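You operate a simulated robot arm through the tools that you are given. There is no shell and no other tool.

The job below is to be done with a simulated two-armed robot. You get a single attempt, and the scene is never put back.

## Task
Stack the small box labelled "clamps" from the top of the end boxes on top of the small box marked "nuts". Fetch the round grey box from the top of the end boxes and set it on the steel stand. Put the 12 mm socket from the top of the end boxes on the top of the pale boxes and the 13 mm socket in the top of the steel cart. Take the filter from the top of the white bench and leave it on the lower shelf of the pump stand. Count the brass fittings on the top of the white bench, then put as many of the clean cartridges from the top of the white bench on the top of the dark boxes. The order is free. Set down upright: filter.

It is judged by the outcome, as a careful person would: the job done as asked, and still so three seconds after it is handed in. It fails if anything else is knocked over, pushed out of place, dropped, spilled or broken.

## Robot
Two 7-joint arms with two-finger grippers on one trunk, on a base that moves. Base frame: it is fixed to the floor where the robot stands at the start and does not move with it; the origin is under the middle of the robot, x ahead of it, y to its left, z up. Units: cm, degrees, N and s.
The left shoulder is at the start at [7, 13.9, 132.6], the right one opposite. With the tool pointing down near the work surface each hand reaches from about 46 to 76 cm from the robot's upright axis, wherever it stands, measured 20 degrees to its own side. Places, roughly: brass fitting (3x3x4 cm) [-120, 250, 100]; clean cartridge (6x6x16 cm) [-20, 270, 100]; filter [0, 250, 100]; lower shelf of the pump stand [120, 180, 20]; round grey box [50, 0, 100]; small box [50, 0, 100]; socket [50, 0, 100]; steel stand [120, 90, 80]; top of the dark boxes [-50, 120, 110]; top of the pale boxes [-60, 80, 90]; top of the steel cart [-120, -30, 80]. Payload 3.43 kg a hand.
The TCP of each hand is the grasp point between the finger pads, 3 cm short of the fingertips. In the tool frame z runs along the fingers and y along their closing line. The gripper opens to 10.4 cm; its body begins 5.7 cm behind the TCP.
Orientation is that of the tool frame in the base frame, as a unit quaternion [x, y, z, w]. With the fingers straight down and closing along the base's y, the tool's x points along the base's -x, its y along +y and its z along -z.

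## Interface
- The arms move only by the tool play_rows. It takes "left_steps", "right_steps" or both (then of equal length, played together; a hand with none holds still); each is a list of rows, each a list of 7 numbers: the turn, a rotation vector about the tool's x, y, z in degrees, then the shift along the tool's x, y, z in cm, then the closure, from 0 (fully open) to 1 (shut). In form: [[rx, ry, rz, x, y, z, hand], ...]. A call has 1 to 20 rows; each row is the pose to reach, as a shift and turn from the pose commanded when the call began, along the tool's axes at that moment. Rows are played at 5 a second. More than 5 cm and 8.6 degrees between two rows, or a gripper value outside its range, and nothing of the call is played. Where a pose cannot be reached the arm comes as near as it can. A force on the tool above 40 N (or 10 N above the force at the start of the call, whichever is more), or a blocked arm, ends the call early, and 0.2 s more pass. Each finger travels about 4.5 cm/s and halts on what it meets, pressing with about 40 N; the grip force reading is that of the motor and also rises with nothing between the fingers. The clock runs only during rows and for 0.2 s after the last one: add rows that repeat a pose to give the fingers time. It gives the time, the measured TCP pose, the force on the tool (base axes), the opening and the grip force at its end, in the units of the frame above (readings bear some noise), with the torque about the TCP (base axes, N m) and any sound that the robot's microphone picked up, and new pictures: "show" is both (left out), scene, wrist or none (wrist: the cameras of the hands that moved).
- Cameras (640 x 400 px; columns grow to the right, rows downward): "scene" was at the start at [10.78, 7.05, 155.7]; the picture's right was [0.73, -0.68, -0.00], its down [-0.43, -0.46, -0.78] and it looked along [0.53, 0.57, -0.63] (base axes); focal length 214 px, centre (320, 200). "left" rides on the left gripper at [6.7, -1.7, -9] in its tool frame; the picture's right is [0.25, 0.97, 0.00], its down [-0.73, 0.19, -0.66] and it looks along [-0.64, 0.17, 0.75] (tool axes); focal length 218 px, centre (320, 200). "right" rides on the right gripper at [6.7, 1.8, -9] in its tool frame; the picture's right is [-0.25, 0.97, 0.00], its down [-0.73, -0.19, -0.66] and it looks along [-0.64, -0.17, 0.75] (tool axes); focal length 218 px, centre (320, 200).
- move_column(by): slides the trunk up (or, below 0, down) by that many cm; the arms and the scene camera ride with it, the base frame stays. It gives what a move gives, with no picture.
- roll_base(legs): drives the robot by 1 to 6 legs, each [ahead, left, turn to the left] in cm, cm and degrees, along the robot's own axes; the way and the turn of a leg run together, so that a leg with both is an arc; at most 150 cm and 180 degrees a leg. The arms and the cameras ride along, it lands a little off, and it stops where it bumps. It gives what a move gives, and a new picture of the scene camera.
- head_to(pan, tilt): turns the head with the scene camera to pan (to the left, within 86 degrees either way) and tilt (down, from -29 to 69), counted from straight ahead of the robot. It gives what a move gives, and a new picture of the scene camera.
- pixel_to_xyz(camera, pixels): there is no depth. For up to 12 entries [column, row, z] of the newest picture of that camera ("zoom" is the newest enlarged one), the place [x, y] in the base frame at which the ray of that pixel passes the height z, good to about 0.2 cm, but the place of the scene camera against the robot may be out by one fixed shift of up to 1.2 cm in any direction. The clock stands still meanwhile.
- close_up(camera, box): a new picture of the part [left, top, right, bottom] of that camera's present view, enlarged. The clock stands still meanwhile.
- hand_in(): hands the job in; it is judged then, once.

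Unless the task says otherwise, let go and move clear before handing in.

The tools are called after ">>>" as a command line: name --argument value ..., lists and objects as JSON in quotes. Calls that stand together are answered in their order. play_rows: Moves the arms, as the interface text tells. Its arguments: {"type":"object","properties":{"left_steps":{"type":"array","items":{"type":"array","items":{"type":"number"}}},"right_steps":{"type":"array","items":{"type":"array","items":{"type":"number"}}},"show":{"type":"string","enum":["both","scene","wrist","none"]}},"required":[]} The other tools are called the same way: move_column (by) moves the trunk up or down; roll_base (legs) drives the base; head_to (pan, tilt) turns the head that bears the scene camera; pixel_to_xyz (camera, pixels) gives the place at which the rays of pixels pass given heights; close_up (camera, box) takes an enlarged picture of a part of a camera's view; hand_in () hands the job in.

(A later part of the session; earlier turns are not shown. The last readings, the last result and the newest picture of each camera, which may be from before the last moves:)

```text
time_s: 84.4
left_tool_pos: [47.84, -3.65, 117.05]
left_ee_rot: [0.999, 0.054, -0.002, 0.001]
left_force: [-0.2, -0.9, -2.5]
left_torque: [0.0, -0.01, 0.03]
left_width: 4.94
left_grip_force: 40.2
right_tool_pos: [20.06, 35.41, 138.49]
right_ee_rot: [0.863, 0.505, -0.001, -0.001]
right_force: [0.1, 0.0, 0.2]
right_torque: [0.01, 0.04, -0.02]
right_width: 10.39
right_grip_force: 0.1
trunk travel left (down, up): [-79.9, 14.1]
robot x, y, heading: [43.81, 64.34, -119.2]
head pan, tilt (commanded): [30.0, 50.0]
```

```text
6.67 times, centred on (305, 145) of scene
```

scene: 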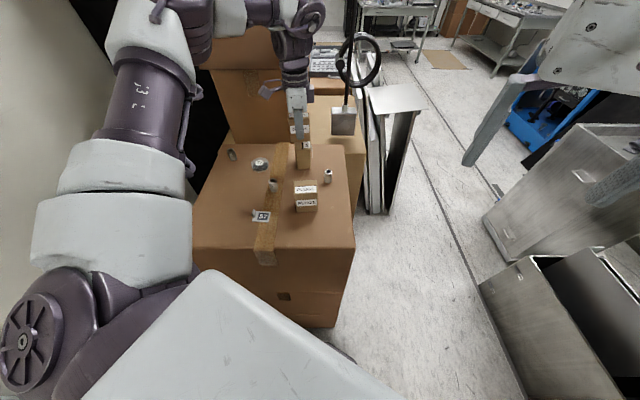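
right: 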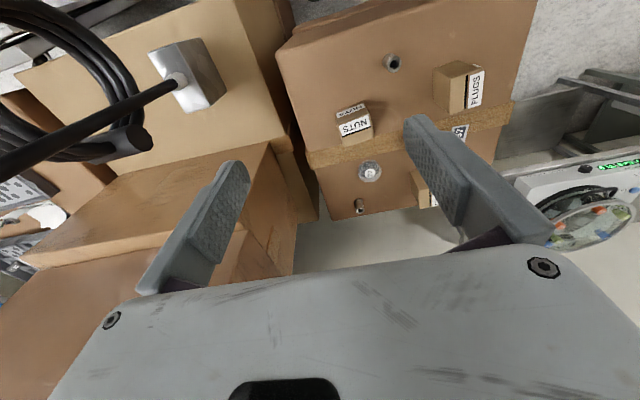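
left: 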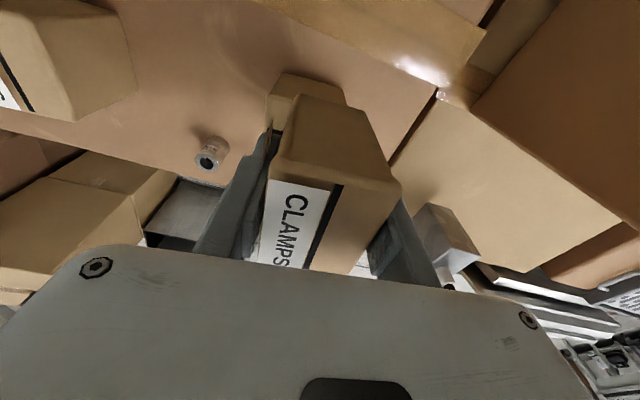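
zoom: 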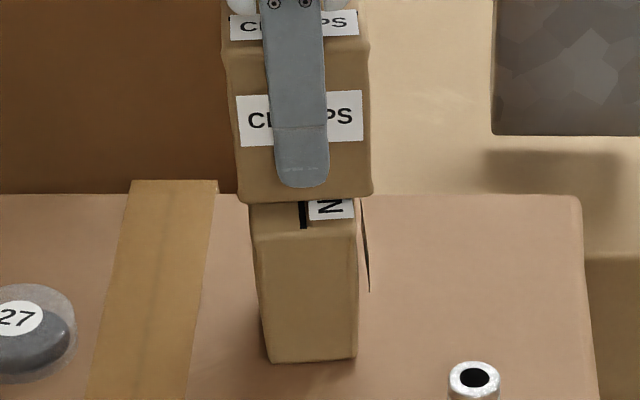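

x is now aligned (centres 305 vs 304.5 in the zoom); a gap of about 1–2 cm remains. I lower in small steps.

>>> play_rows --left_steps '[[0, 0, 0, 0, -0.2, 0.3, 1], [0, 0, 0, 0, -0.2, 0.6, 1], [0, 0, 0, 0, -0.2, 0.9, 1], [0, 0, 0, 0, -0.2, 0.9, 1]]' --show "none"

>>> close_up --camera "scene" --box '[270, 115, 340, 175]'

```text
time_s: 85.4
left_tool_pos: [48.04, -3.38, 116.61]
left_ee_rot: [0.999, 0.054, -0.004, 0.003]
left_force: [2.1, -6.6, 22.4]
left_torque: [0.06, -0.28, -0.01]
left_width: 4.95
left_grip_force: 40.3
right_tool_pos: [20.18, 35.76, 138.45]
right_ee_rot: [0.862, 0.506, 0.0, 0.002]
right_force: [-0.4, -0.5, -0.3]
right_torque: [-0.01, -0.01, 0.0]
right_width: 10.39
right_grip_force: 0.0
trunk travel left (down, up): [-79.9, 14.1]
robot x, y, heading: [44.57, 64.44, -119.5]
head pan, tilt (commanded): [30.0, 50.0]
```

```text
6.67 times, centred on (305, 145) of scene
```

zoom: 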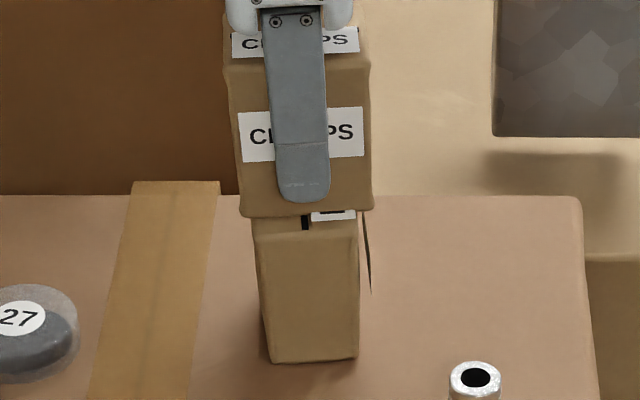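

Contact (22 N) at z≈116.6, with CLAMPS about 1 cm too far back in −y relative to NUTS (21 px between near edges). I lift 1 cm, shift +0.9 in y, and set it down again gently.

>>> play_rows --left_steps '[[0, 0, 0, 0, 0, -0.6, 1], [0, 0, 0, 0, 0, -1.2, 1], [0, 0, 0, 0.1, -0.9, -1.2, 1], [0, 0, 0, 0.1, -0.9, -0.9, 1], [0, 0, 0, 0.1, -0.9, -0.6, 1], [0, 0, 0, 0.1, -0.9, -0.45, 1], [0, 0, 0, 0.1, -0.9, -0.45, 1]]' --show "none"

>>> close_up --camera "scene" --box '[270, 115, 340, 175]'

```text
time_s: 87.0
left_tool_pos: [47.78, -2.47, 116.67]
left_ee_rot: [0.999, 0.054, -0.003, 0.001]
left_force: [0.2, -1.0, -2.4]
left_torque: [-0.03, -0.02, 0.04]
left_width: 4.95
left_grip_force: 40.6
right_tool_pos: [20.02, 35.44, 138.5]
right_ee_rot: [0.863, 0.505, -0.001, 0.0]
right_force: [0.0, -0.9, 0.3]
right_torque: [0.0, 0.02, 0.0]
right_width: 10.42
right_grip_force: 0.0
trunk travel left (down, up): [-79.9, 14.1]
robot x, y, heading: [44.44, 64.51, -119.3]
head pan, tilt (commanded): [30.0, 50.0]
```

```text
6.67 times, centred on (305, 145) of scene
```

zoom: 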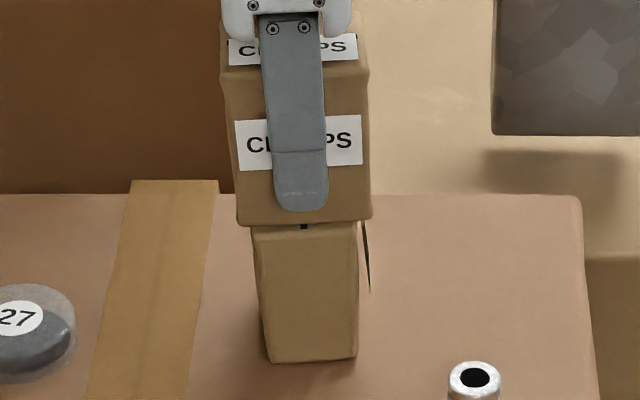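

Aligned well; still hanging (−2.4 N). I lower another 0.3 cm to touch.

>>> play_rows --left_steps '[[0, 0, 0, 0, 0, 0.15, 1], [0, 0, 0, 0, 0, 0.3, 1], [0, 0, 0, 0, 0, 0.3, 1]]' --show "none"

```text
time_s: 87.8
left_tool_pos: [47.88, -2.49, 116.51]
left_ee_rot: [0.999, 0.053, -0.004, 0.001]
left_force: [1.5, -5.3, 13.1]
left_torque: [-0.18, -0.14, -0.04]
left_width: 4.94
left_grip_force: 40.7
right_tool_pos: [20.06, 35.59, 138.58]
right_ee_rot: [0.863, 0.506, 0.001, 0.0]
right_force: [0.4, 1.3, 0.2]
right_torque: [-0.02, -0.01, 0.03]
right_width: 10.41
right_grip_force: 0.1
trunk travel left (down, up): [-79.9, 14.1]
robot x, y, heading: [44.31, 64.37, -119.2]
head pan, tilt (commanded): [30.0, 50.0]
```

In contact (13 N). I ease off slightly, open the fingers and rise straight up.

>>> play_rows --left_steps '[[0, 0, 0, 0, 0, -0.1, 1], [0, 0, 0, 0, 0, -0.1, 0.5], [0, 0, 0, 0, 0, -0.1, 0.4], [0, 0, 0, 0, 0, -0.1, 0.3], [0, 0, 0, 0, 0, -0.1, 0.2], [0, 0, 0, 0, 0, -0.1, 0.2], [0, 0, 0, 0, 0, -2, 0.2], [0, 0, 0, 0, 0, -5, 0.2], [0, 0, 0, 0, 0, -9, 0.2], [0, 0, 0, 0, 0, -13, 0.2], [0, 0, 0, 0, 0, -13, 0.2]]'

>>> close_up --camera "scene" --box '[220, 95, 348, 185]'

```text
time_s: 90.2
left_tool_pos: [49.83, -0.07, 126.37]
left_ee_rot: [0.999, 0.053, -0.004, 0.001]
left_force: [-0.3, -0.8, -0.6]
left_torque: [0.02, -0.01, 0.02]
left_width: 8.32
left_grip_force: 0.1
left hand out of reach, approached as far as the arm can: row 9, 10, 11
right_tool_pos: [20.08, 35.4, 138.37]
right_ee_rot: [0.863, 0.504, 0.001, 0.0]
right_force: [-0.3, 0.3, -0.1]
right_torque: [0.0, -0.01, 0.01]
right_width: 10.4
right_grip_force: 0.0
trunk travel left (down, up): [-79.9, 14.1]
robot x, y, heading: [44.11, 64.94, -119.2]
head pan, tilt (commanded): [30.0, 50.0]
```

scene: 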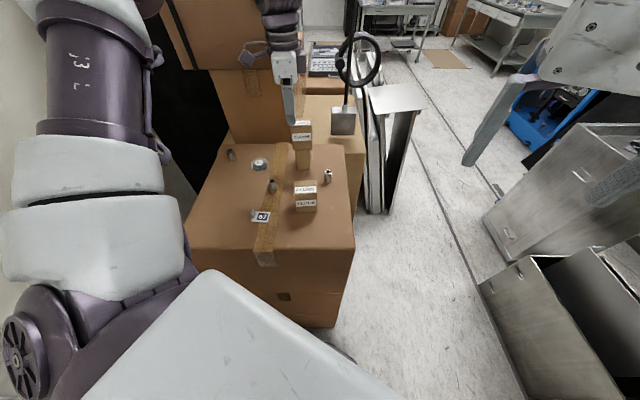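
left: 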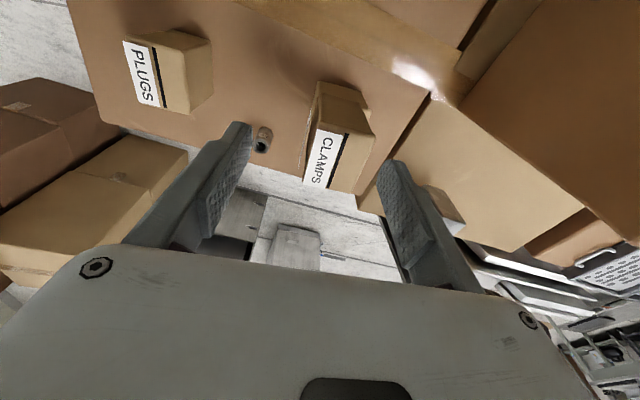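

```text
4.44 times, centred on (284, 140) of scene
```

zoom: 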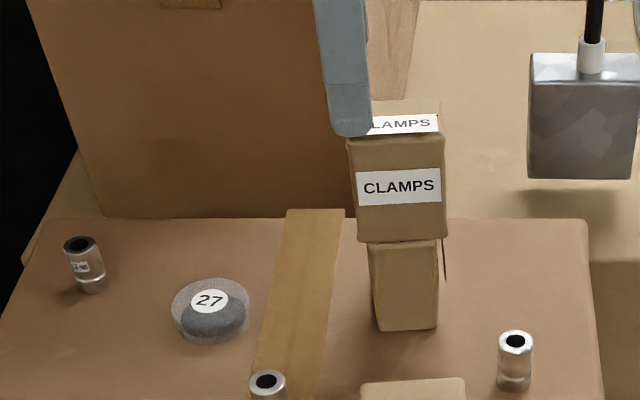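

CLAMPS sits squarely on NUTS. Next the round box: from the earlier wrist view it is near (62.4, −1.0). I move the left hand over it, first sideways at this height, then down.

>>> play_rows --left_steps '[[0, 0, 0, 4, 0.7, 0, 0], [0, 0, 0, 8, 1.5, 0, 0], [0, 0, 0, 12.4, 2.3, 0, 0], [0, 0, 0, 12.4, 2.3, 3, 0], [0, 0, 0, 12.4, 2.3, 6, 0], [0, 0, 0, 12.4, 2.3, 9, 0], [0, 0, 0, 12.4, 2.3, 9, 0]]'

>>> close_up --camera "left" --box '[220, 40, 420, 165]'

```text
time_s: 91.8
left_tool_pos: [62.51, -0.97, 117.36]
left_ee_rot: [0.999, 0.053, -0.002, 0.001]
left_force: [-0.7, -0.6, 0.6]
left_torque: [0.01, 0.02, -0.02]
left_width: 10.38
left_grip_force: 0.0
right_tool_pos: [20.03, 35.54, 138.45]
right_ee_rot: [0.863, 0.506, 0.0, -0.001]
right_force: [0.1, -0.1, 0.1]
right_torque: [0.0, 0.01, 0.03]
right_width: 10.4
right_grip_force: 0.1
trunk travel left (down, up): [-79.9, 14.1]
robot x, y, heading: [44.1, 64.64, -119.4]
head pan, tilt (commanded): [30.0, 50.0]
```

scene: 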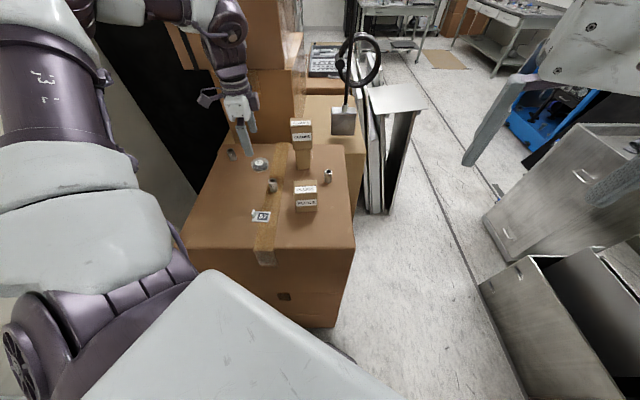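
left: 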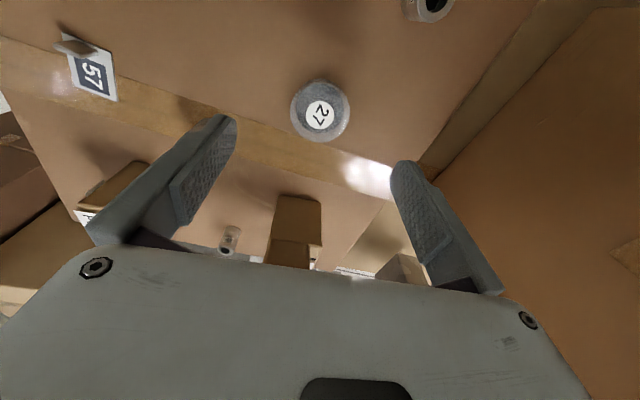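

```text
3.20 times, centred on (320, 102) of left
```

zoom: 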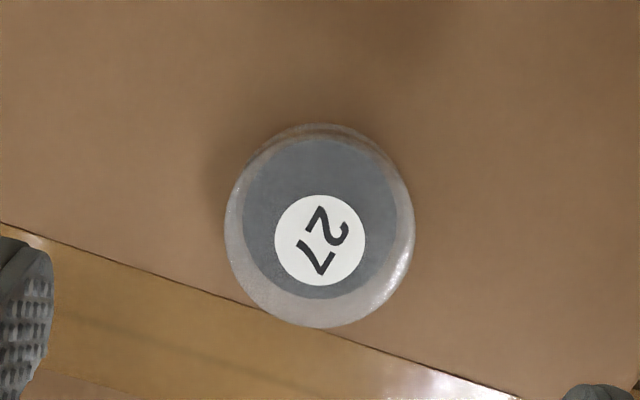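

>>> pixel_to_xyz --camera "zoom" --pixels '[[320, 240, 106], [320, 225, 105], [225, 225, 105], [415, 225, 105], [320, 124, 104], [320, 328, 106]]'

```text
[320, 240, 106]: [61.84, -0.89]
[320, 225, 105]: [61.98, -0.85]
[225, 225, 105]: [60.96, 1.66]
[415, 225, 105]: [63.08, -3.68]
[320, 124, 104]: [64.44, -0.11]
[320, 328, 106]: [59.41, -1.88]
```

The round box (Ø≈5.6 cm) is centred at (62.0, −0.85). I descend to z≈108.4 with a small correction and feel for the surface.

>>> play_rows --left_steps '[[0, 0, 0, -0.44, -0.1, 2.5, 0], [0, 0, 0, -0.44, -0.1, 5, 0], [0, 0, 0, -0.44, -0.1, 7.5, 0], [0, 0, 0, -0.44, -0.1, 9, 0], [0, 0, 0, -0.44, -0.1, 9.4, 0], [0, 0, 0, -0.44, -0.1, 9.4, 0]]'

```text
time_s: 93.2
left_tool_pos: [61.88, -0.82, 107.94]
left_ee_rot: [0.999, 0.054, -0.003, 0.001]
left_force: [0.5, 0.8, 7.3]
left_torque: [0.41, -0.07, -0.05]
left_width: 10.27
left_grip_force: 0.1
right_tool_pos: [20.05, 35.57, 138.44]
right_ee_rot: [0.863, 0.506, -0.001, 0.001]
right_force: [0.6, -0.1, 0.5]
right_torque: [0.02, 0.0, 0.01]
right_width: 10.41
right_grip_force: 0.0
trunk travel left (down, up): [-79.9, 14.1]
robot x, y, heading: [44.42, 64.27, -119.4]
head pan, tilt (commanded): [30.0, 50.0]
```

scene: 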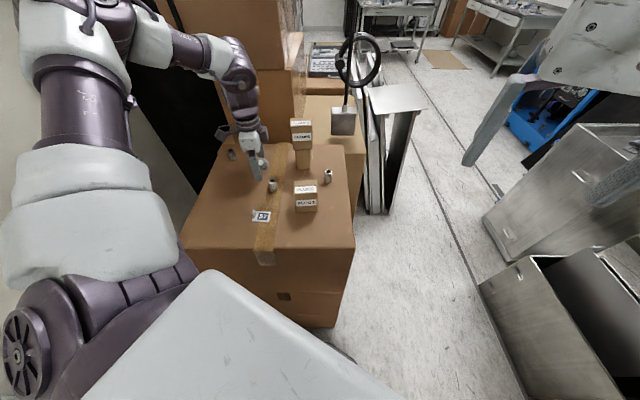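
left: 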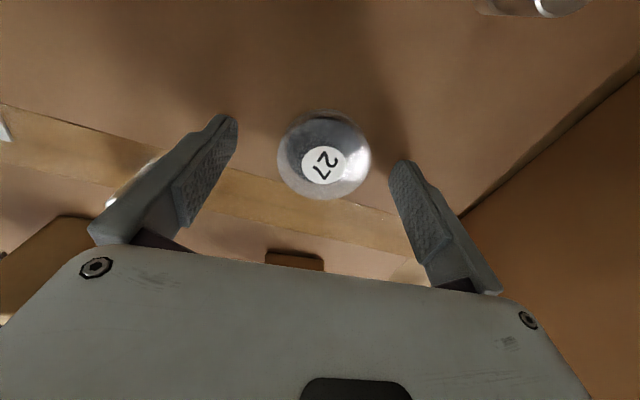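

Fingertips touched at TCP 107.94, so the surface is at z≈105.0. The round box centre is about 0.55 cm further in +x; I raise 0.5, shift, and close.

>>> play_rows --left_steps '[[0, 0, 0, 0, 0, -0.5, 0], [0, 0, 0, 0.55, 0, -0.5, 0], [0, 0, 0, 0.55, 0, -0.5, 0.3], [0, 0, 0, 0.55, 0, -0.5, 0.5], [0, 0, 0, 0.55, 0, -0.5, 0.7], [0, 0, 0, 0.55, 0, -0.5, 1], [0, 0, 0, 0.55, 0, -0.5, 1], [0, 0, 0, 0.55, 0, -0.5, 1]]' --show "wrist"

```text
time_s: 95.0
left_tool_pos: [62.46, -0.74, 108.43]
left_ee_rot: [0.999, 0.054, -0.002, 0.0]
left_force: [0.4, 0.1, -0.2]
left_torque: [0.0, 0.0, -0.01]
left_width: 5.38
left_grip_force: 40.0
right_tool_pos: [19.9, 35.5, 138.31]
right_ee_rot: [0.863, 0.506, 0.0, 0.0]
right_force: [-0.8, 0.6, -1.4]
right_torque: [0.03, -0.03, -0.01]
right_width: 10.38
right_grip_force: 0.1
trunk travel left (down, up): [-79.9, 14.1]
robot x, y, heading: [44.34, 64.02, -119.5]
head pan, tilt (commanded): [30.0, 50.0]
```

left: 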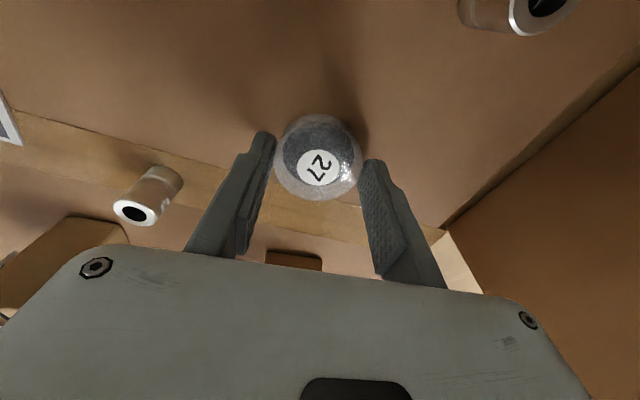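

The round box is held (width 5.4). I lift it 6 cm by arm, then raise the trunk to gain clearance.

>>> play_rows --left_steps '[[0, 0, 0, 0, 0, -2, 1], [0, 0, 0, 0, 0, -4, 1], [0, 0, 0, 0, 0, -6, 1], [0, 0, 0, 0, 0, -6, 1]]' --show "wrist"

>>> move_column --by 12

```text
time_s: 96.0
left_tool_pos: [62.53, -0.82, 114.42]
left_ee_rot: [0.999, 0.053, -0.003, -0.001]
left_force: [-1.1, 0.6, -1.0]
left_torque: [0.01, 0.0, -0.02]
left_width: 5.36
left_grip_force: 39.7
right_tool_pos: [20.11, 35.51, 138.46]
right_ee_rot: [0.863, 0.506, 0.0, 0.0]
right_force: [0.0, 0.0, -0.6]
right_torque: [0.01, -0.04, 0.05]
right_width: 10.38
right_grip_force: 0.1
trunk travel left (down, up): [-79.9, 14.1]
robot x, y, heading: [44.01, 64.04, -119.4]
head pan, tilt (commanded): [30.0, 50.0]
```

left: 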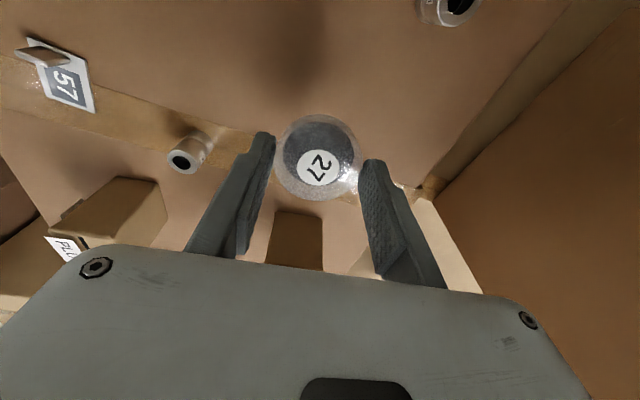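

```text
time_s: 97.5
left_tool_pos: [62.43, -0.83, 126.37]
left_ee_rot: [0.999, 0.054, -0.002, 0.0]
left_force: [0.0, -0.6, -0.5]
left_torque: [-0.02, -0.01, -0.01]
left_width: 5.38
left_grip_force: 40.0
right_tool_pos: [19.88, 35.51, 150.46]
right_ee_rot: [0.863, 0.505, 0.0, -0.001]
right_force: [0.3, -0.4, 1.1]
right_torque: [-0.01, 0.01, 0.0]
right_width: 10.39
right_grip_force: 0.0
trunk travel left (down, up): [-91.9, 2.1]
robot x, y, heading: [44.56, 64.4, -119.3]
head pan, tilt (commanded): [30.0, 50.0]
```

Lifted cleanly. I retract the left hand (yaw back to 0) to a compact, high pose for turning.

>>> play_rows --left_steps '[[0, 0, -7.8, -1.5, -2.8, -1.2, 1], [0, 0, -15.6, -3, -5.6, -2.4, 1], [0, 0, -23.4, -4.5, -8.4, -3.6, 1], [0, 0, -31.2, -6, -11.2, -4.8, 1], [0, 0, -39, -7.5, -14, -6, 1], [0, 0, -46.8, -9, -16.8, -7, 1], [0, 0, -54.6, -10.5, -19.7, -8, 1], [0, 0, -54.6, -10.5, -19.7, -8, 1]]' --show "wrist"

>>> roll_base --legs '[[0, 0, 50]]'

>>> head_to --pan 75 --tilt 35

```text
time_s: 99.3
left_tool_pos: [50.07, 17.86, 134.23]
left_ee_rot: [0.862, 0.506, -0.002, 0.0]
left_force: [1.1, 0.4, 0.0]
left_torque: [0.01, -0.04, -0.03]
left_width: 5.41
left_grip_force: 39.9
right_tool_pos: [19.97, 35.64, 150.57]
right_ee_rot: [0.863, 0.505, 0.0, 0.0]
right_force: [0.6, -0.5, -1.1]
right_torque: [0.01, -0.02, 0.02]
right_width: 10.39
right_grip_force: 0.1
trunk travel left (down, up): [-91.9, 2.1]
robot x, y, heading: [43.9, 64.22, -119.2]
head pan, tilt (commanded): [30.0, 50.0]
```

left: 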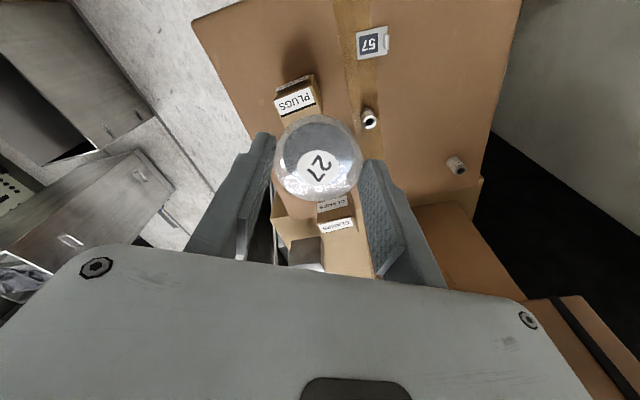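

```text
time_s: 102.0
left_tool_pos: [83.79, 39.0, 134.38]
left_ee_rot: [0.566, 0.825, -0.003, 0.001]
left_force: [0.4, -0.1, -0.2]
left_torque: [0.01, -0.01, 0.01]
left_width: 5.38
left_grip_force: 40.5
right_tool_pos: [50.68, 27.12, 150.52]
right_ee_rot: [0.565, 0.825, 0.001, 0.0]
right_force: [-0.8, 0.1, 0.6]
right_torque: [0.01, 0.01, 0.0]
right_width: 10.38
right_grip_force: 0.1
trunk travel left (down, up): [-91.9, 2.1]
robot x, y, heading: [44.21, 64.12, -69.1]
head pan, tilt (commanded): [30.0, 50.0]
```

scene: 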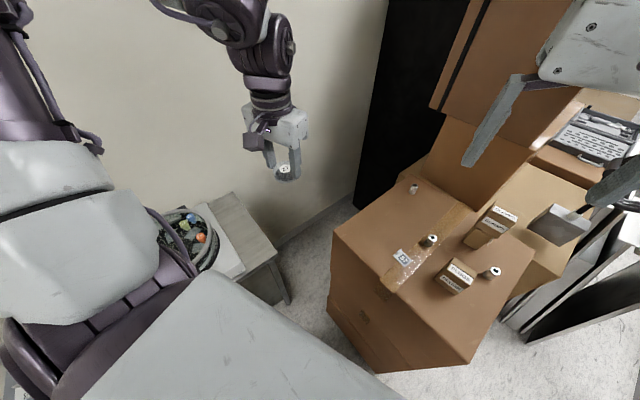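

```text
time_s: 103.1
left_tool_pos: [83.8, 39.03, 134.19]
left_ee_rot: [0.566, 0.825, -0.003, 0.001]
left_force: [0.8, 0.0, -0.5]
left_torque: [0.0, -0.04, 0.01]
left_width: 5.36
left_grip_force: 40.2
right_tool_pos: [51.0, 27.34, 150.48]
right_ee_rot: [0.565, 0.825, 0.0, 0.0]
right_force: [0.5, -0.6, -1.2]
right_torque: [-0.02, 0.02, -0.03]
right_width: 10.38
right_grip_force: 0.0
trunk travel left (down, up): [-91.9, 2.1]
robot x, y, heading: [44.2, 64.7, -69.1]
head pan, tilt (commanded): [75.0, 35.0]
```

scene: 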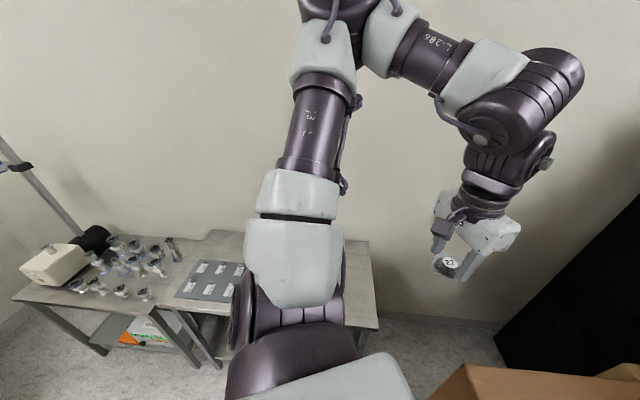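

The round box is safe in the hand over open floor; the stand has a free strip at its near right end. I turn another 36° so the right hand can work on the end boxes and the left wrist camera can look at the stand.

>>> roll_base --legs '[[0, 0, 36]]'

>>> close_up --camera "left" --box '[0, 0, 640, 400]'

>>> head_to --pan -30 --tilt 50

```text
time_s: 105.2
left_tool_pos: [91.16, 67.09, 134.4]
left_ee_rot: [0.283, 0.959, -0.002, 0.001]
left_force: [0.3, -0.3, -0.7]
left_torque: [0.01, 0.02, -0.04]
left_width: 5.39
left_grip_force: 40.3
right_tool_pos: [71.51, 38.21, 150.6]
right_ee_rot: [0.283, 0.959, 0.001, 0.0]
right_force: [0.4, 0.9, 0.0]
right_torque: [0.0, 0.0, -0.04]
right_width: 10.42
right_grip_force: 0.0
trunk travel left (down, up): [-91.9, 2.1]
robot x, y, heading: [44.46, 64.12, -32.7]
head pan, tilt (commanded): [75.0, 35.0]
```

scene: 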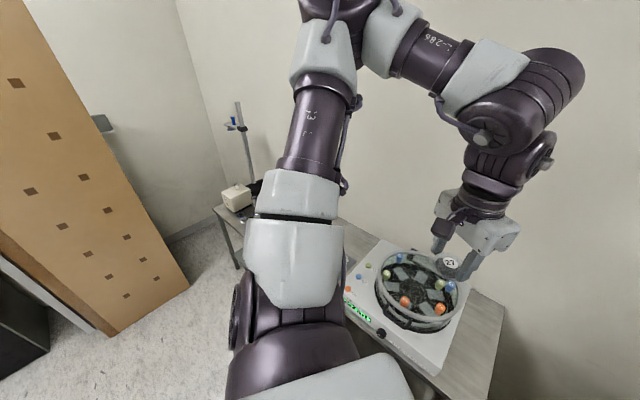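

```text
1.00 times, centred on (320, 200) of left (not enlarged: the box is as wide or as high as the picture)
```

zoom: 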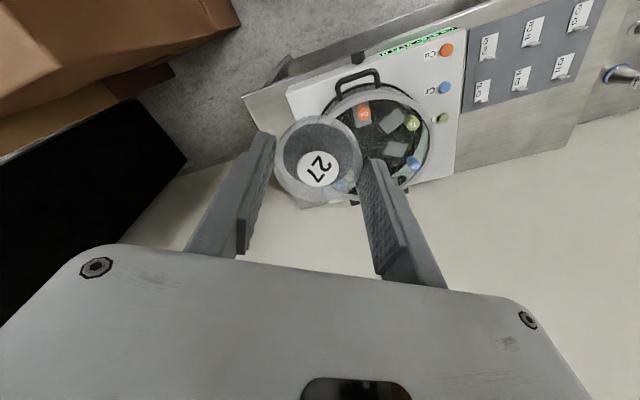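

```text
time_s: 107.0
left_tool_pos: [91.05, 67.22, 134.25]
left_ee_rot: [0.283, 0.959, -0.002, 0.001]
left_force: [-1.6, 0.6, -0.3]
left_torque: [0.0, 0.0, -0.01]
left_width: 5.36
left_grip_force: 41.0
right_tool_pos: [71.41, 38.35, 150.49]
right_ee_rot: [0.283, 0.959, 0.0, 0.0]
right_force: [0.1, 0.1, -0.4]
right_torque: [-0.05, 0.0, 0.01]
right_width: 10.4
right_grip_force: 0.0
trunk travel left (down, up): [-91.9, 2.1]
robot x, y, heading: [44.42, 64.42, -33.2]
head pan, tilt (commanded): [-30.0, 50.0]
```

scene: 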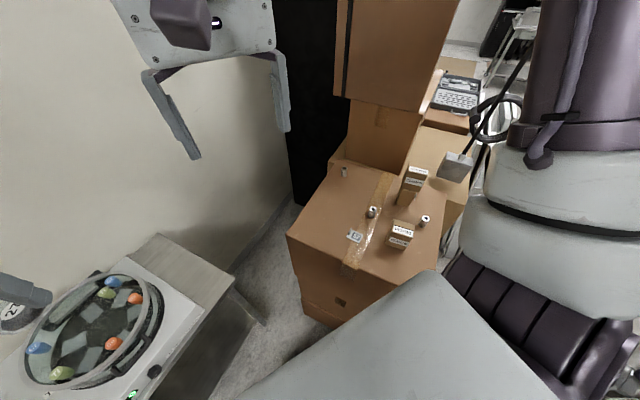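

The stand has a free strip at its near right end (150–235, 240–300 in the picture) beyond the shaker. Now the right hand: lower trunk 12 cm and bring it over the 12 mm socket at about (56.5, 8.8).

>>> move_column --by -12

>>> play_rows --right_steps '[[0, 0, 0, -0.4, -4, 2, 0.2], [0, 0, 0, -0.8, -8, 4, 0.4], [0, 0, 0, -1.2, -12, 6, 0.4], [0, 0, 0, -1.6, -16, 8, 0.4], [0, 0, 0, -2, -20, 10, 0.4], [0, 0, 0, -2.4, -24, 12, 0.4], [0, 0, 0, -2.8, -28, 14, 0.4], [0, 0, 0, -3.2, -31, 16, 0.4], [0, 0, 0, -3.5, -33, 17, 0.4], [0, 0, 0, -3.5, -33, 17, 0.4]]'

```text
time_s: 108.5
left_tool_pos: [91.09, 67.16, 122.37]
left_ee_rot: [0.282, 0.959, -0.002, 0.001]
left_force: [0.0, -0.3, 0.2]
left_torque: [0.03, 0.01, -0.01]
left_width: 5.36
left_grip_force: 40.2
right_tool_pos: [71.43, 38.2, 138.47]
right_ee_rot: [0.284, 0.959, 0.0, 0.0]
right_force: [-0.8, 0.1, -0.8]
right_torque: [-0.01, 0.01, -0.01]
right_width: 10.4
right_grip_force: 0.0
trunk travel left (down, up): [-79.9, 14.1]
robot x, y, heading: [44.15, 64.09, -32.9]
head pan, tilt (commanded): [-30.0, 50.0]
```

```text
time_s: 110.7
left_tool_pos: [91.08, 67.34, 122.37]
left_ee_rot: [0.283, 0.959, -0.002, 0.001]
left_force: [-0.1, 0.5, 0.5]
left_torque: [-0.01, 0.01, -0.01]
left_width: 5.38
left_grip_force: 40.1
right_tool_pos: [56.53, 8.59, 121.47]
right_ee_rot: [0.283, 0.959, 0.0, 0.001]
right_force: [-0.9, -0.2, 1.0]
right_torque: [-0.02, -0.03, 0.04]
right_width: 6.22
right_grip_force: 0.0
trunk travel left (down, up): [-79.9, 14.1]
robot x, y, heading: [44.09, 64.55, -33.0]
head pan, tilt (commanded): [-30.0, 50.0]
```

scene: 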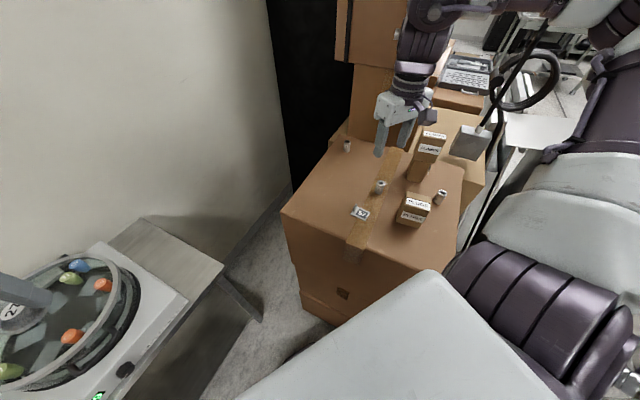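
right: 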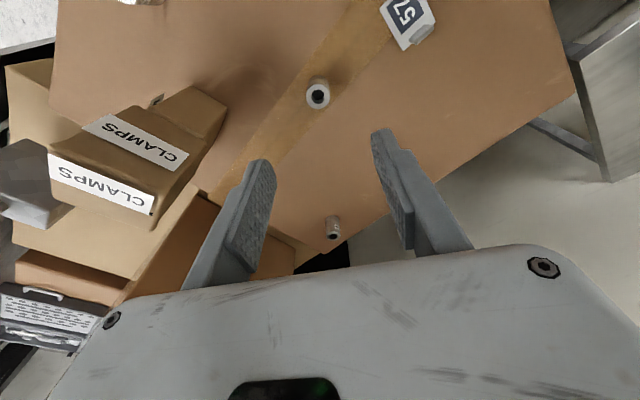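

The 12 mm socket shows at (318,93) in the right view. I zoom to confirm its label and position.

>>> close_up --camera "right" --box '[270, 60, 366, 120]'

>>> close_up --camera "scene" --box '[360, 172, 400, 197]'

```text
6.67 times, centred on (318, 90) of right
```

zoom: 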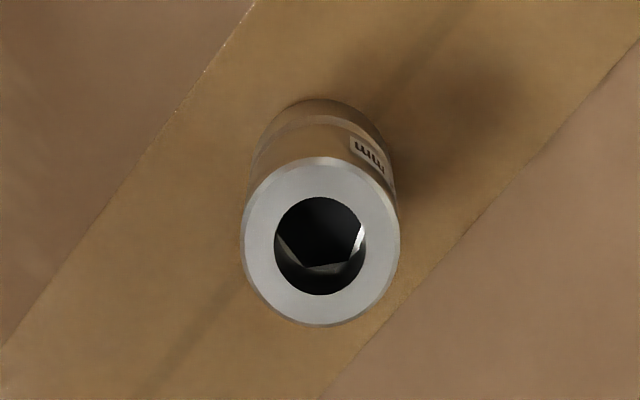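

```text
16.00 times, centred on (380, 184) of scene
```

zoom: 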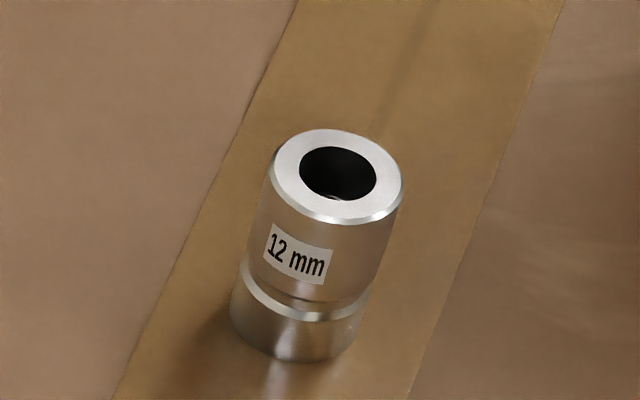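

12 mm confirmed; socket axis ≈ (56.1, 8.8), Ø 2.3. I descend to z≈108.4 around it.

>>> play_rows --right_steps '[[0, 0, 0, 0.5, 0, 3, 0.4], [0, 0, 0, 0.5, 0, 6, 0.4], [0, 0, 0, 0.5, 0, 9, 0.4], [0, 0, 0, 0.5, 0, 11, 0.4], [0, 0, 0, 0.5, 0, 12.5, 0.4], [0, 0, 0, 0.5, 0, 12.9, 0.4], [0, 0, 0, 0.5, 0, 12.9, 0.4]]' --show "wrist"

```text
time_s: 112.3
left_tool_pos: [91.06, 67.21, 122.15]
left_ee_rot: [0.283, 0.959, -0.002, 0.002]
left_force: [1.1, 0.3, 0.1]
left_torque: [0.04, -0.01, 0.03]
left_width: 5.37
left_grip_force: 40.5
right_tool_pos: [56.17, 8.96, 108.56]
right_ee_rot: [0.283, 0.959, -0.001, 0.001]
right_force: [-0.2, -0.8, 0.2]
right_torque: [0.02, 0.03, 0.01]
right_width: 6.24
right_grip_force: 0.0
trunk travel left (down, up): [-79.9, 14.1]
robot x, y, heading: [44.13, 64.15, -33.1]
head pan, tilt (commanded): [-30.0, 50.0]
```

right: 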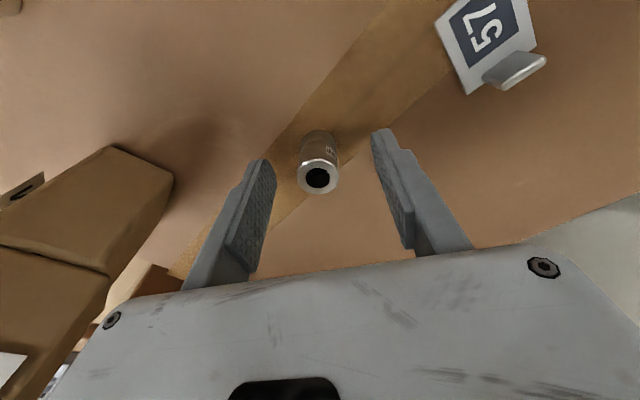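

The socket is centred between the fingers at (318,178). I close the right hand.

>>> play_rows --right_steps '[[0, 0, 0, 0, 0, 0.1, 0.5], [0, 0, 0, 0, 0, 0.1, 0.65], [0, 0, 0, 0, 0, 0.1, 0.8], [0, 0, 0, 0, 0, 0.1, 1], [0, 0, 0, 0, 0, 0.1, 1], [0, 0, 0, 0, 0, 0.1, 1]]' --show "wrist"

```text
time_s: 113.7
left_tool_pos: [91.05, 67.13, 122.31]
left_ee_rot: [0.283, 0.959, -0.002, 0.001]
left_force: [-0.1, 0.6, -0.9]
left_torque: [0.02, -0.01, -0.04]
left_width: 5.36
left_grip_force: 39.4
right_tool_pos: [56.07, 9.01, 108.44]
right_ee_rot: [0.283, 0.959, -0.001, 0.0]
right_force: [0.3, 0.6, 0.4]
right_torque: [-0.01, 0.0, 0.0]
right_width: 2.19
right_grip_force: 39.7
trunk travel left (down, up): [-79.9, 14.1]
robot x, y, heading: [44.35, 64.24, -32.5]
head pan, tilt (commanded): [-30.0, 50.0]
```

right: 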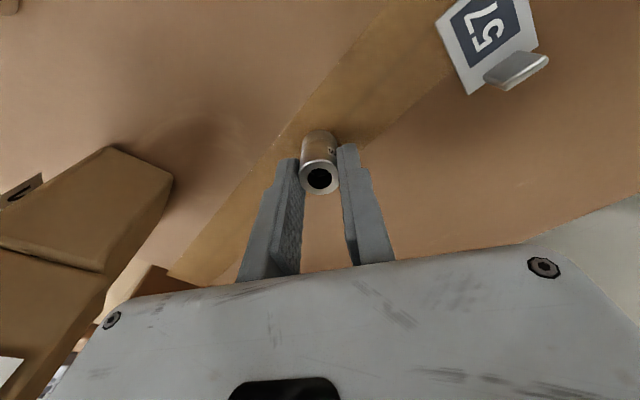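

Held (width 2.19). I lift and bring the right hand back to its compact pose.

>>> play_rows --right_steps '[[0, 0, 0, 0, 0, -3, 1], [0, 0, 0, 0, 0, -6, 1], [0, 0, 0, 0, 0, -9, 1], [0, 0, 0, 0.4, 4, -11, 1], [0, 0, 0, 0.8, 8, -13, 1], [0, 0, 0, 1.2, 12, -15, 1], [0, 0, 0, 1.6, 16, -17, 1], [0, 0, 0, 2, 20, -19, 1], [0, 0, 0, 2.4, 24, -21, 1], [0, 0, 0, 2.8, 28, -23, 1], [0, 0, 0, 3, 31, -25, 1], [0, 0, 0, 3, 31, -25, 1]]'

```text
time_s: 116.3
left_tool_pos: [91.15, 67.31, 122.36]
left_ee_rot: [0.283, 0.959, -0.004, 0.001]
left_force: [-0.6, -0.4, -1.2]
left_torque: [-0.03, 0.0, -0.01]
left_width: 5.4
left_grip_force: 39.6
right_tool_pos: [70.51, 34.21, 135.02]
right_ee_rot: [0.283, 0.959, 0.0, 0.0]
right_force: [0.0, 0.2, -1.3]
right_torque: [0.02, 0.0, 0.04]
right_width: 2.22
right_grip_force: 40.0
right hand out of reach, approached as far as the arm can: row 9, 10, 11, 12
trunk travel left (down, up): [-79.9, 14.1]
robot x, y, heading: [44.34, 64.34, -32.8]
head pan, tilt (commanded): [-30.0, 50.0]
```

scene: 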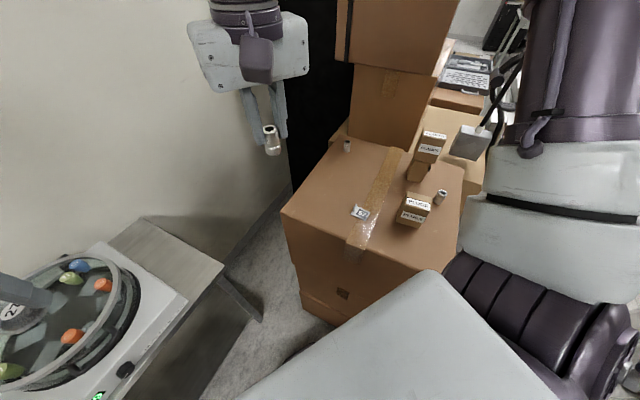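
right: 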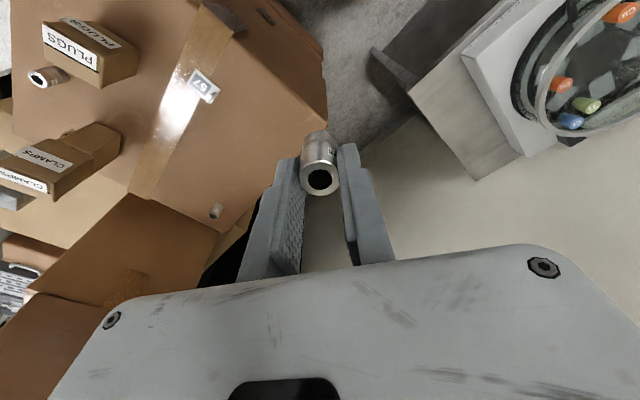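

Both items are held. Now I measure the free strip of the steel stand at the picture's left (corners near (143,218), (222,267), (186,298), (113,243)).

>>> close_up --camera "scene" --box '[80, 190, 260, 330]'

>>> pixel_to_xyz --camera "scene" --pixels '[[143, 218, 80], [222, 266, 80], [186, 299, 80], [113, 243, 80], [160, 255, 80]]'

```text
2.86 times, centred on (170, 260) of scene
```

zoom: 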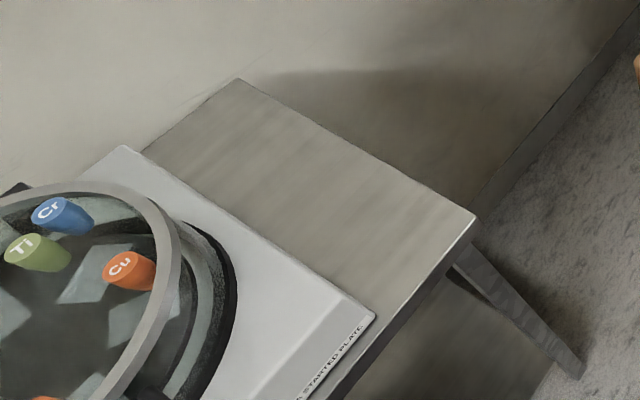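

```text
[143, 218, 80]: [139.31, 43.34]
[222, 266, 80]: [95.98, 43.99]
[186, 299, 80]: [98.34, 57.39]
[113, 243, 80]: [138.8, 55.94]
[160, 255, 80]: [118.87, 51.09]
```

The stand is x≈96–139, and its free strip y≈44–57. To judge the shaker base's height I compare with the left wrist view.

>>> close_up --camera "left" --box '[0, 0, 640, 400]'

>>> pixel_to_xyz --camera "scene" --pixels '[[100.8, 241.5, 85], [100.8, 241.5, 90], [188, 301, 80], [188, 301, 85], [188, 301, 90]]'

```text
1.00 times, centred on (320, 200) of left (not enlarged: the box is as wide or as high as the picture)
```

zoom: 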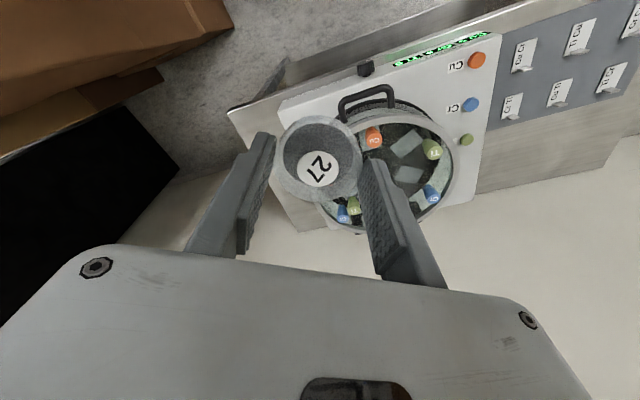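

```text
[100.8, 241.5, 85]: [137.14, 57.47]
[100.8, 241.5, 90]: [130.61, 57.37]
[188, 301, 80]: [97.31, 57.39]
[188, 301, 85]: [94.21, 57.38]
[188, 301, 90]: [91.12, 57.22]
```

>>> pixel_to_xyz --camera "zoom" --pixels '[[229, 109, 76], [229, 109, 80], [229, 109, 84], [279, 105, 80], [279, 105, 85], [279, 105, 90], [483, 160, 85], [300, 232, 76], [300, 232, 80], [300, 232, 84]]'

```text
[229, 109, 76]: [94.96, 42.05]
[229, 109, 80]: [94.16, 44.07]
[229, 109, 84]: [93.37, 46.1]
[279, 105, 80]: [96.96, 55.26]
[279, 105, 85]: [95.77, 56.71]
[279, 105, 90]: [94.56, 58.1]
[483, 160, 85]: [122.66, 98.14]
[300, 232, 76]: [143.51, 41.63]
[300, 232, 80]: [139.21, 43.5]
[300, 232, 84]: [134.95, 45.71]
```

Stand top z≈80, shaker base low (≈85). I turn −25° so that the strip lies 45° to the left, then lower the trunk 11 cm.

>>> roll_base --legs '[[0, 0, -25]]'

>>> move_column --by -11

>>> head_to --pan 35 --tilt 45

```text
time_s: 118.0
left_tool_pos: [87.92, 47.06, 122.2]
left_ee_rot: [0.485, 0.874, -0.002, -0.001]
left_force: [1.1, 0.8, 0.7]
left_torque: [0.0, -0.01, 0.04]
left_width: 5.35
left_grip_force: 40.1
right_tool_pos: [55.07, 25.84, 135.05]
right_ee_rot: [0.484, 0.875, 0.0, 0.0]
right_force: [0.4, 0.6, 0.2]
right_torque: [0.0, 0.0, -0.02]
right_width: 2.21
right_grip_force: 40.0
trunk travel left (down, up): [-79.9, 14.1]
robot x, y, heading: [43.86, 64.4, -57.9]
head pan, tilt (commanded): [-30.0, 50.0]
```

scene: 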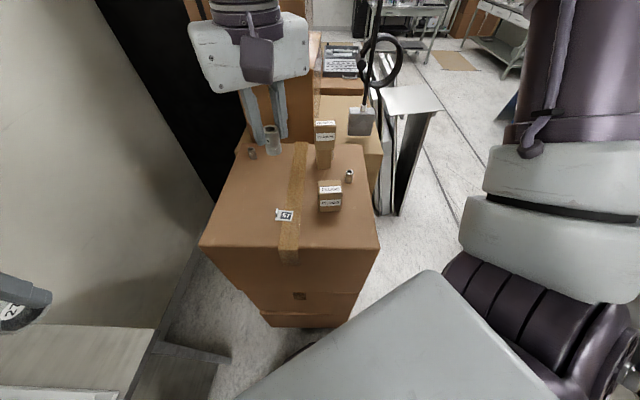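

```text
time_s: 119.4
left_tool_pos: [87.83, 47.04, 111.34]
left_ee_rot: [0.485, 0.875, -0.002, 0.0]
left_force: [0.0, -0.2, -0.9]
left_torque: [-0.02, 0.01, -0.03]
left_width: 5.36
left_grip_force: 39.4
right_tool_pos: [55.09, 25.89, 124.22]
right_ee_rot: [0.484, 0.875, -0.001, 0.0]
right_force: [-1.1, -0.1, -1.3]
right_torque: [0.02, 0.02, -0.01]
right_width: 2.17
right_grip_force: 40.2
trunk travel left (down, up): [-68.9, 25.1]
robot x, y, heading: [44.27, 64.34, -57.7]
head pan, tilt (commanded): [-30.0, 50.0]
```

```text
time_s: 120.8
left_tool_pos: [87.75, 47.0, 111.24]
left_ee_rot: [0.485, 0.874, -0.002, 0.001]
left_force: [1.0, -0.6, -0.6]
left_torque: [0.03, 0.01, 0.01]
left_width: 5.36
left_grip_force: 39.9
right_tool_pos: [55.07, 25.75, 124.09]
right_ee_rot: [0.484, 0.875, 0.0, 0.0]
right_force: [0.3, -0.2, -0.8]
right_torque: [0.0, 0.01, 0.0]
right_width: 2.19
right_grip_force: 40.0
trunk travel left (down, up): [-68.9, 25.1]
robot x, y, heading: [44.46, 64.29, -57.9]
head pan, tilt (commanded): [35.0, 45.0]
```

scene: 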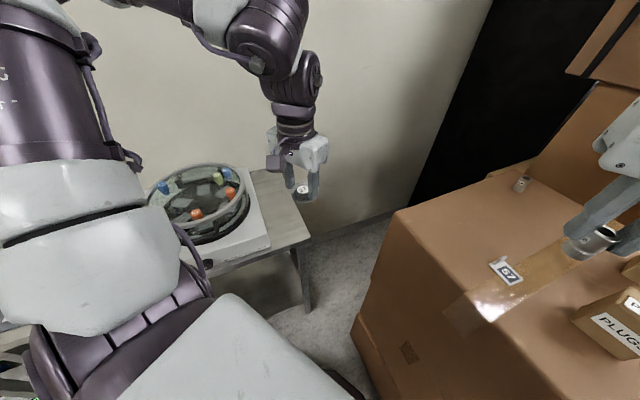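

I move the left hand over the strip's middle (106, 49.7), then look.

>>> play_rows --left_steps '[[0, 0, 0, -1.8, 4.2, 1, 1], [0, 0, 0, -3.7, 8.4, 2, 1], [0, 0, 0, -5.5, 12.6, 4, 1], [0, 0, 0, -7.3, 16.9, 6, 1], [0, 0, 0, -7.3, 16.9, 10, 1], [0, 0, 0, -7.3, 16.9, 14, 1], [0, 0, 0, -7.3, 16.9, 18, 1], [0, 0, 0, -7.3, 16.9, 18, 1]]'

>>> close_up --camera "scene" --box '[200, 140, 360, 260]'

```text
refused: row 4 steps farther than a row can; nothing moved
```

```text
3.33 times, centred on (280, 200) of scene
```

zoom: 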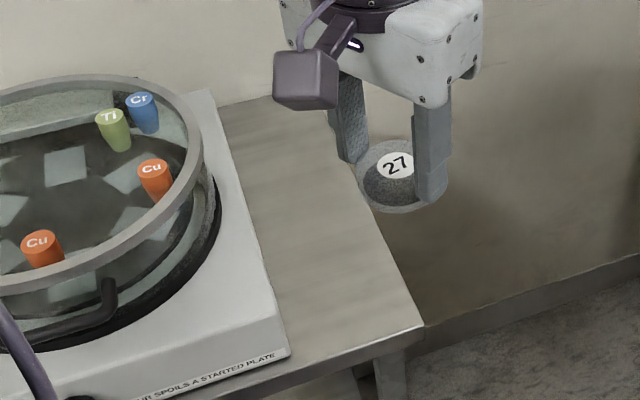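

>>> play_rows --left_steps '[[0, 0, 0, -1.5, 3.4, 1, 1], [0, 0, 0, -3, 6.8, 2, 1], [0, 0, 0, -4.5, 10.2, 3, 1], [0, 0, 0, -6, 13.6, 4, 1], [0, 0, 0, -7.3, 16.9, 6, 1], [0, 0, 0, -7.3, 16.9, 10, 1], [0, 0, 0, -7.3, 16.9, 14, 1], [0, 0, 0, -7.3, 16.9, 18, 1], [0, 0, 0, -7.3, 16.9, 18, 1]]'

>>> close_up --camera "scene" --box '[200, 140, 360, 260]'

```text
time_s: 122.8
left_tool_pos: [105.84, 49.64, 93.38]
left_ee_rot: [0.484, 0.875, -0.003, 0.002]
left_force: [0.1, -0.8, -0.3]
left_torque: [0.02, 0.04, -0.03]
left_width: 5.38
left_grip_force: 40.1
right_tool_pos: [55.09, 25.83, 124.11]
right_ee_rot: [0.484, 0.875, 0.001, 0.001]
right_force: [0.1, 0.2, -1.0]
right_torque: [-0.01, -0.02, -0.01]
right_width: 2.17
right_grip_force: 40.0
trunk travel left (down, up): [-68.9, 25.1]
robot x, y, heading: [44.21, 64.1, -58.2]
head pan, tilt (commanded): [35.0, 45.0]
```

scene: 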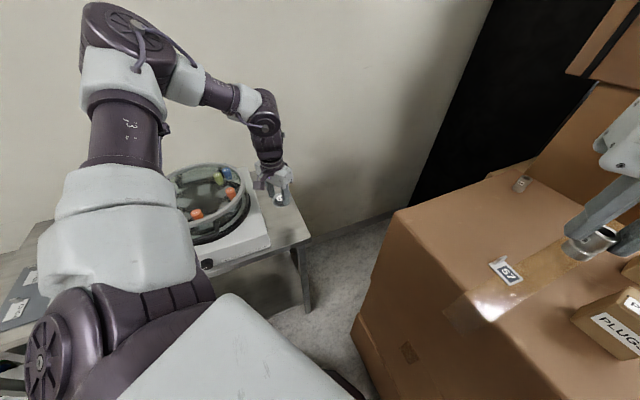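
left: 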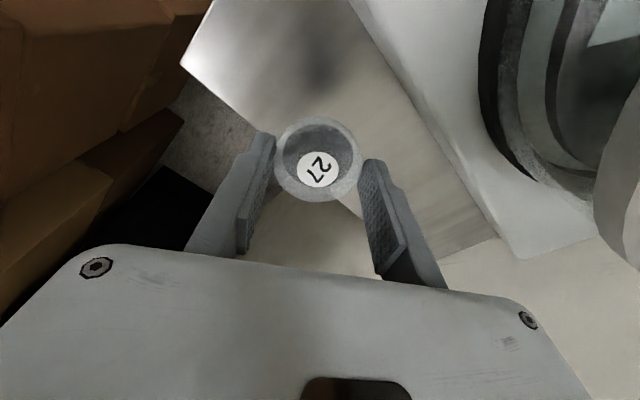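

```text
3.33 times, centred on (280, 200) of scene
```

zoom: 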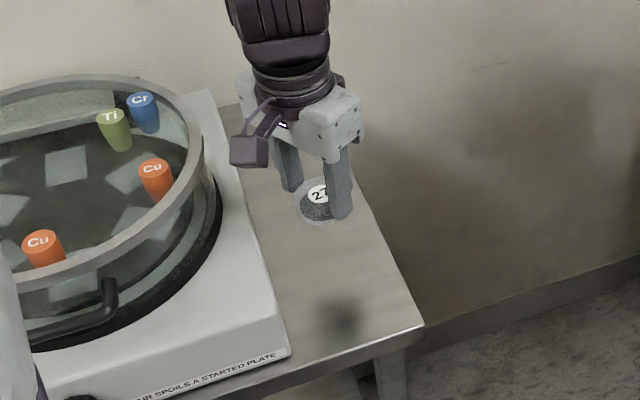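

The landing point (319,102) lies centred on the strip between its edge and the shaker. I descend to just above the surface.

>>> play_rows --left_steps '[[0, 0, 0, 0, 0, 2.5, 1], [0, 0, 0, 0, 0, 5, 1], [0, 0, 0, 0, 0, 7, 1], [0, 0, 0, 0, 0, 8.5, 1], [0, 0, 0, 0, 0, 9, 1], [0, 0, 0, 0, 0, 9.3, 1], [0, 0, 0, 0, 0, 9.3, 1]]'

```text
time_s: 124.4
left_tool_pos: [106.01, 49.64, 84.25]
left_ee_rot: [0.484, 0.875, -0.002, 0.005]
left_force: [5.6, 2.8, 26.0]
left_torque: [0.15, -0.37, 0.05]
left_width: 5.38
left_grip_force: 40.3
right_tool_pos: [54.81, 26.02, 124.2]
right_ee_rot: [0.484, 0.875, 0.0, 0.001]
right_force: [-1.0, -0.8, -0.1]
right_torque: [-0.01, 0.01, -0.02]
right_width: 2.17
right_grip_force: 39.8
trunk travel left (down, up): [-68.9, 25.1]
robot x, y, heading: [44.38, 64.27, -57.9]
head pan, tilt (commanded): [35.0, 45.0]
```

scene: 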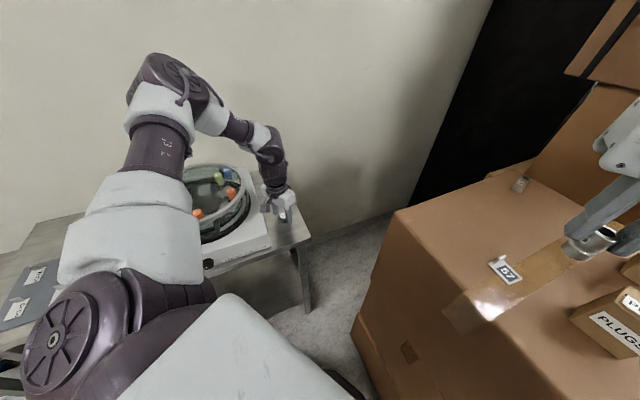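
left: 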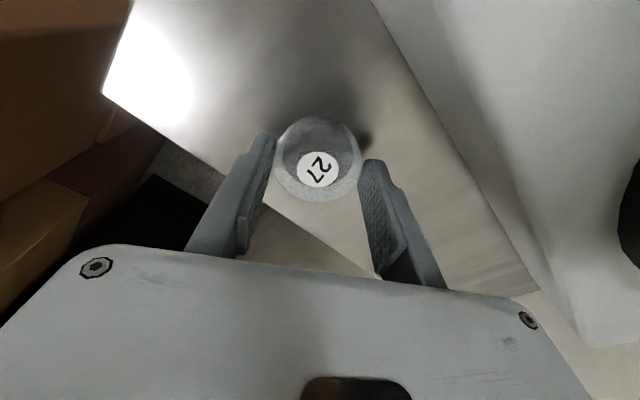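

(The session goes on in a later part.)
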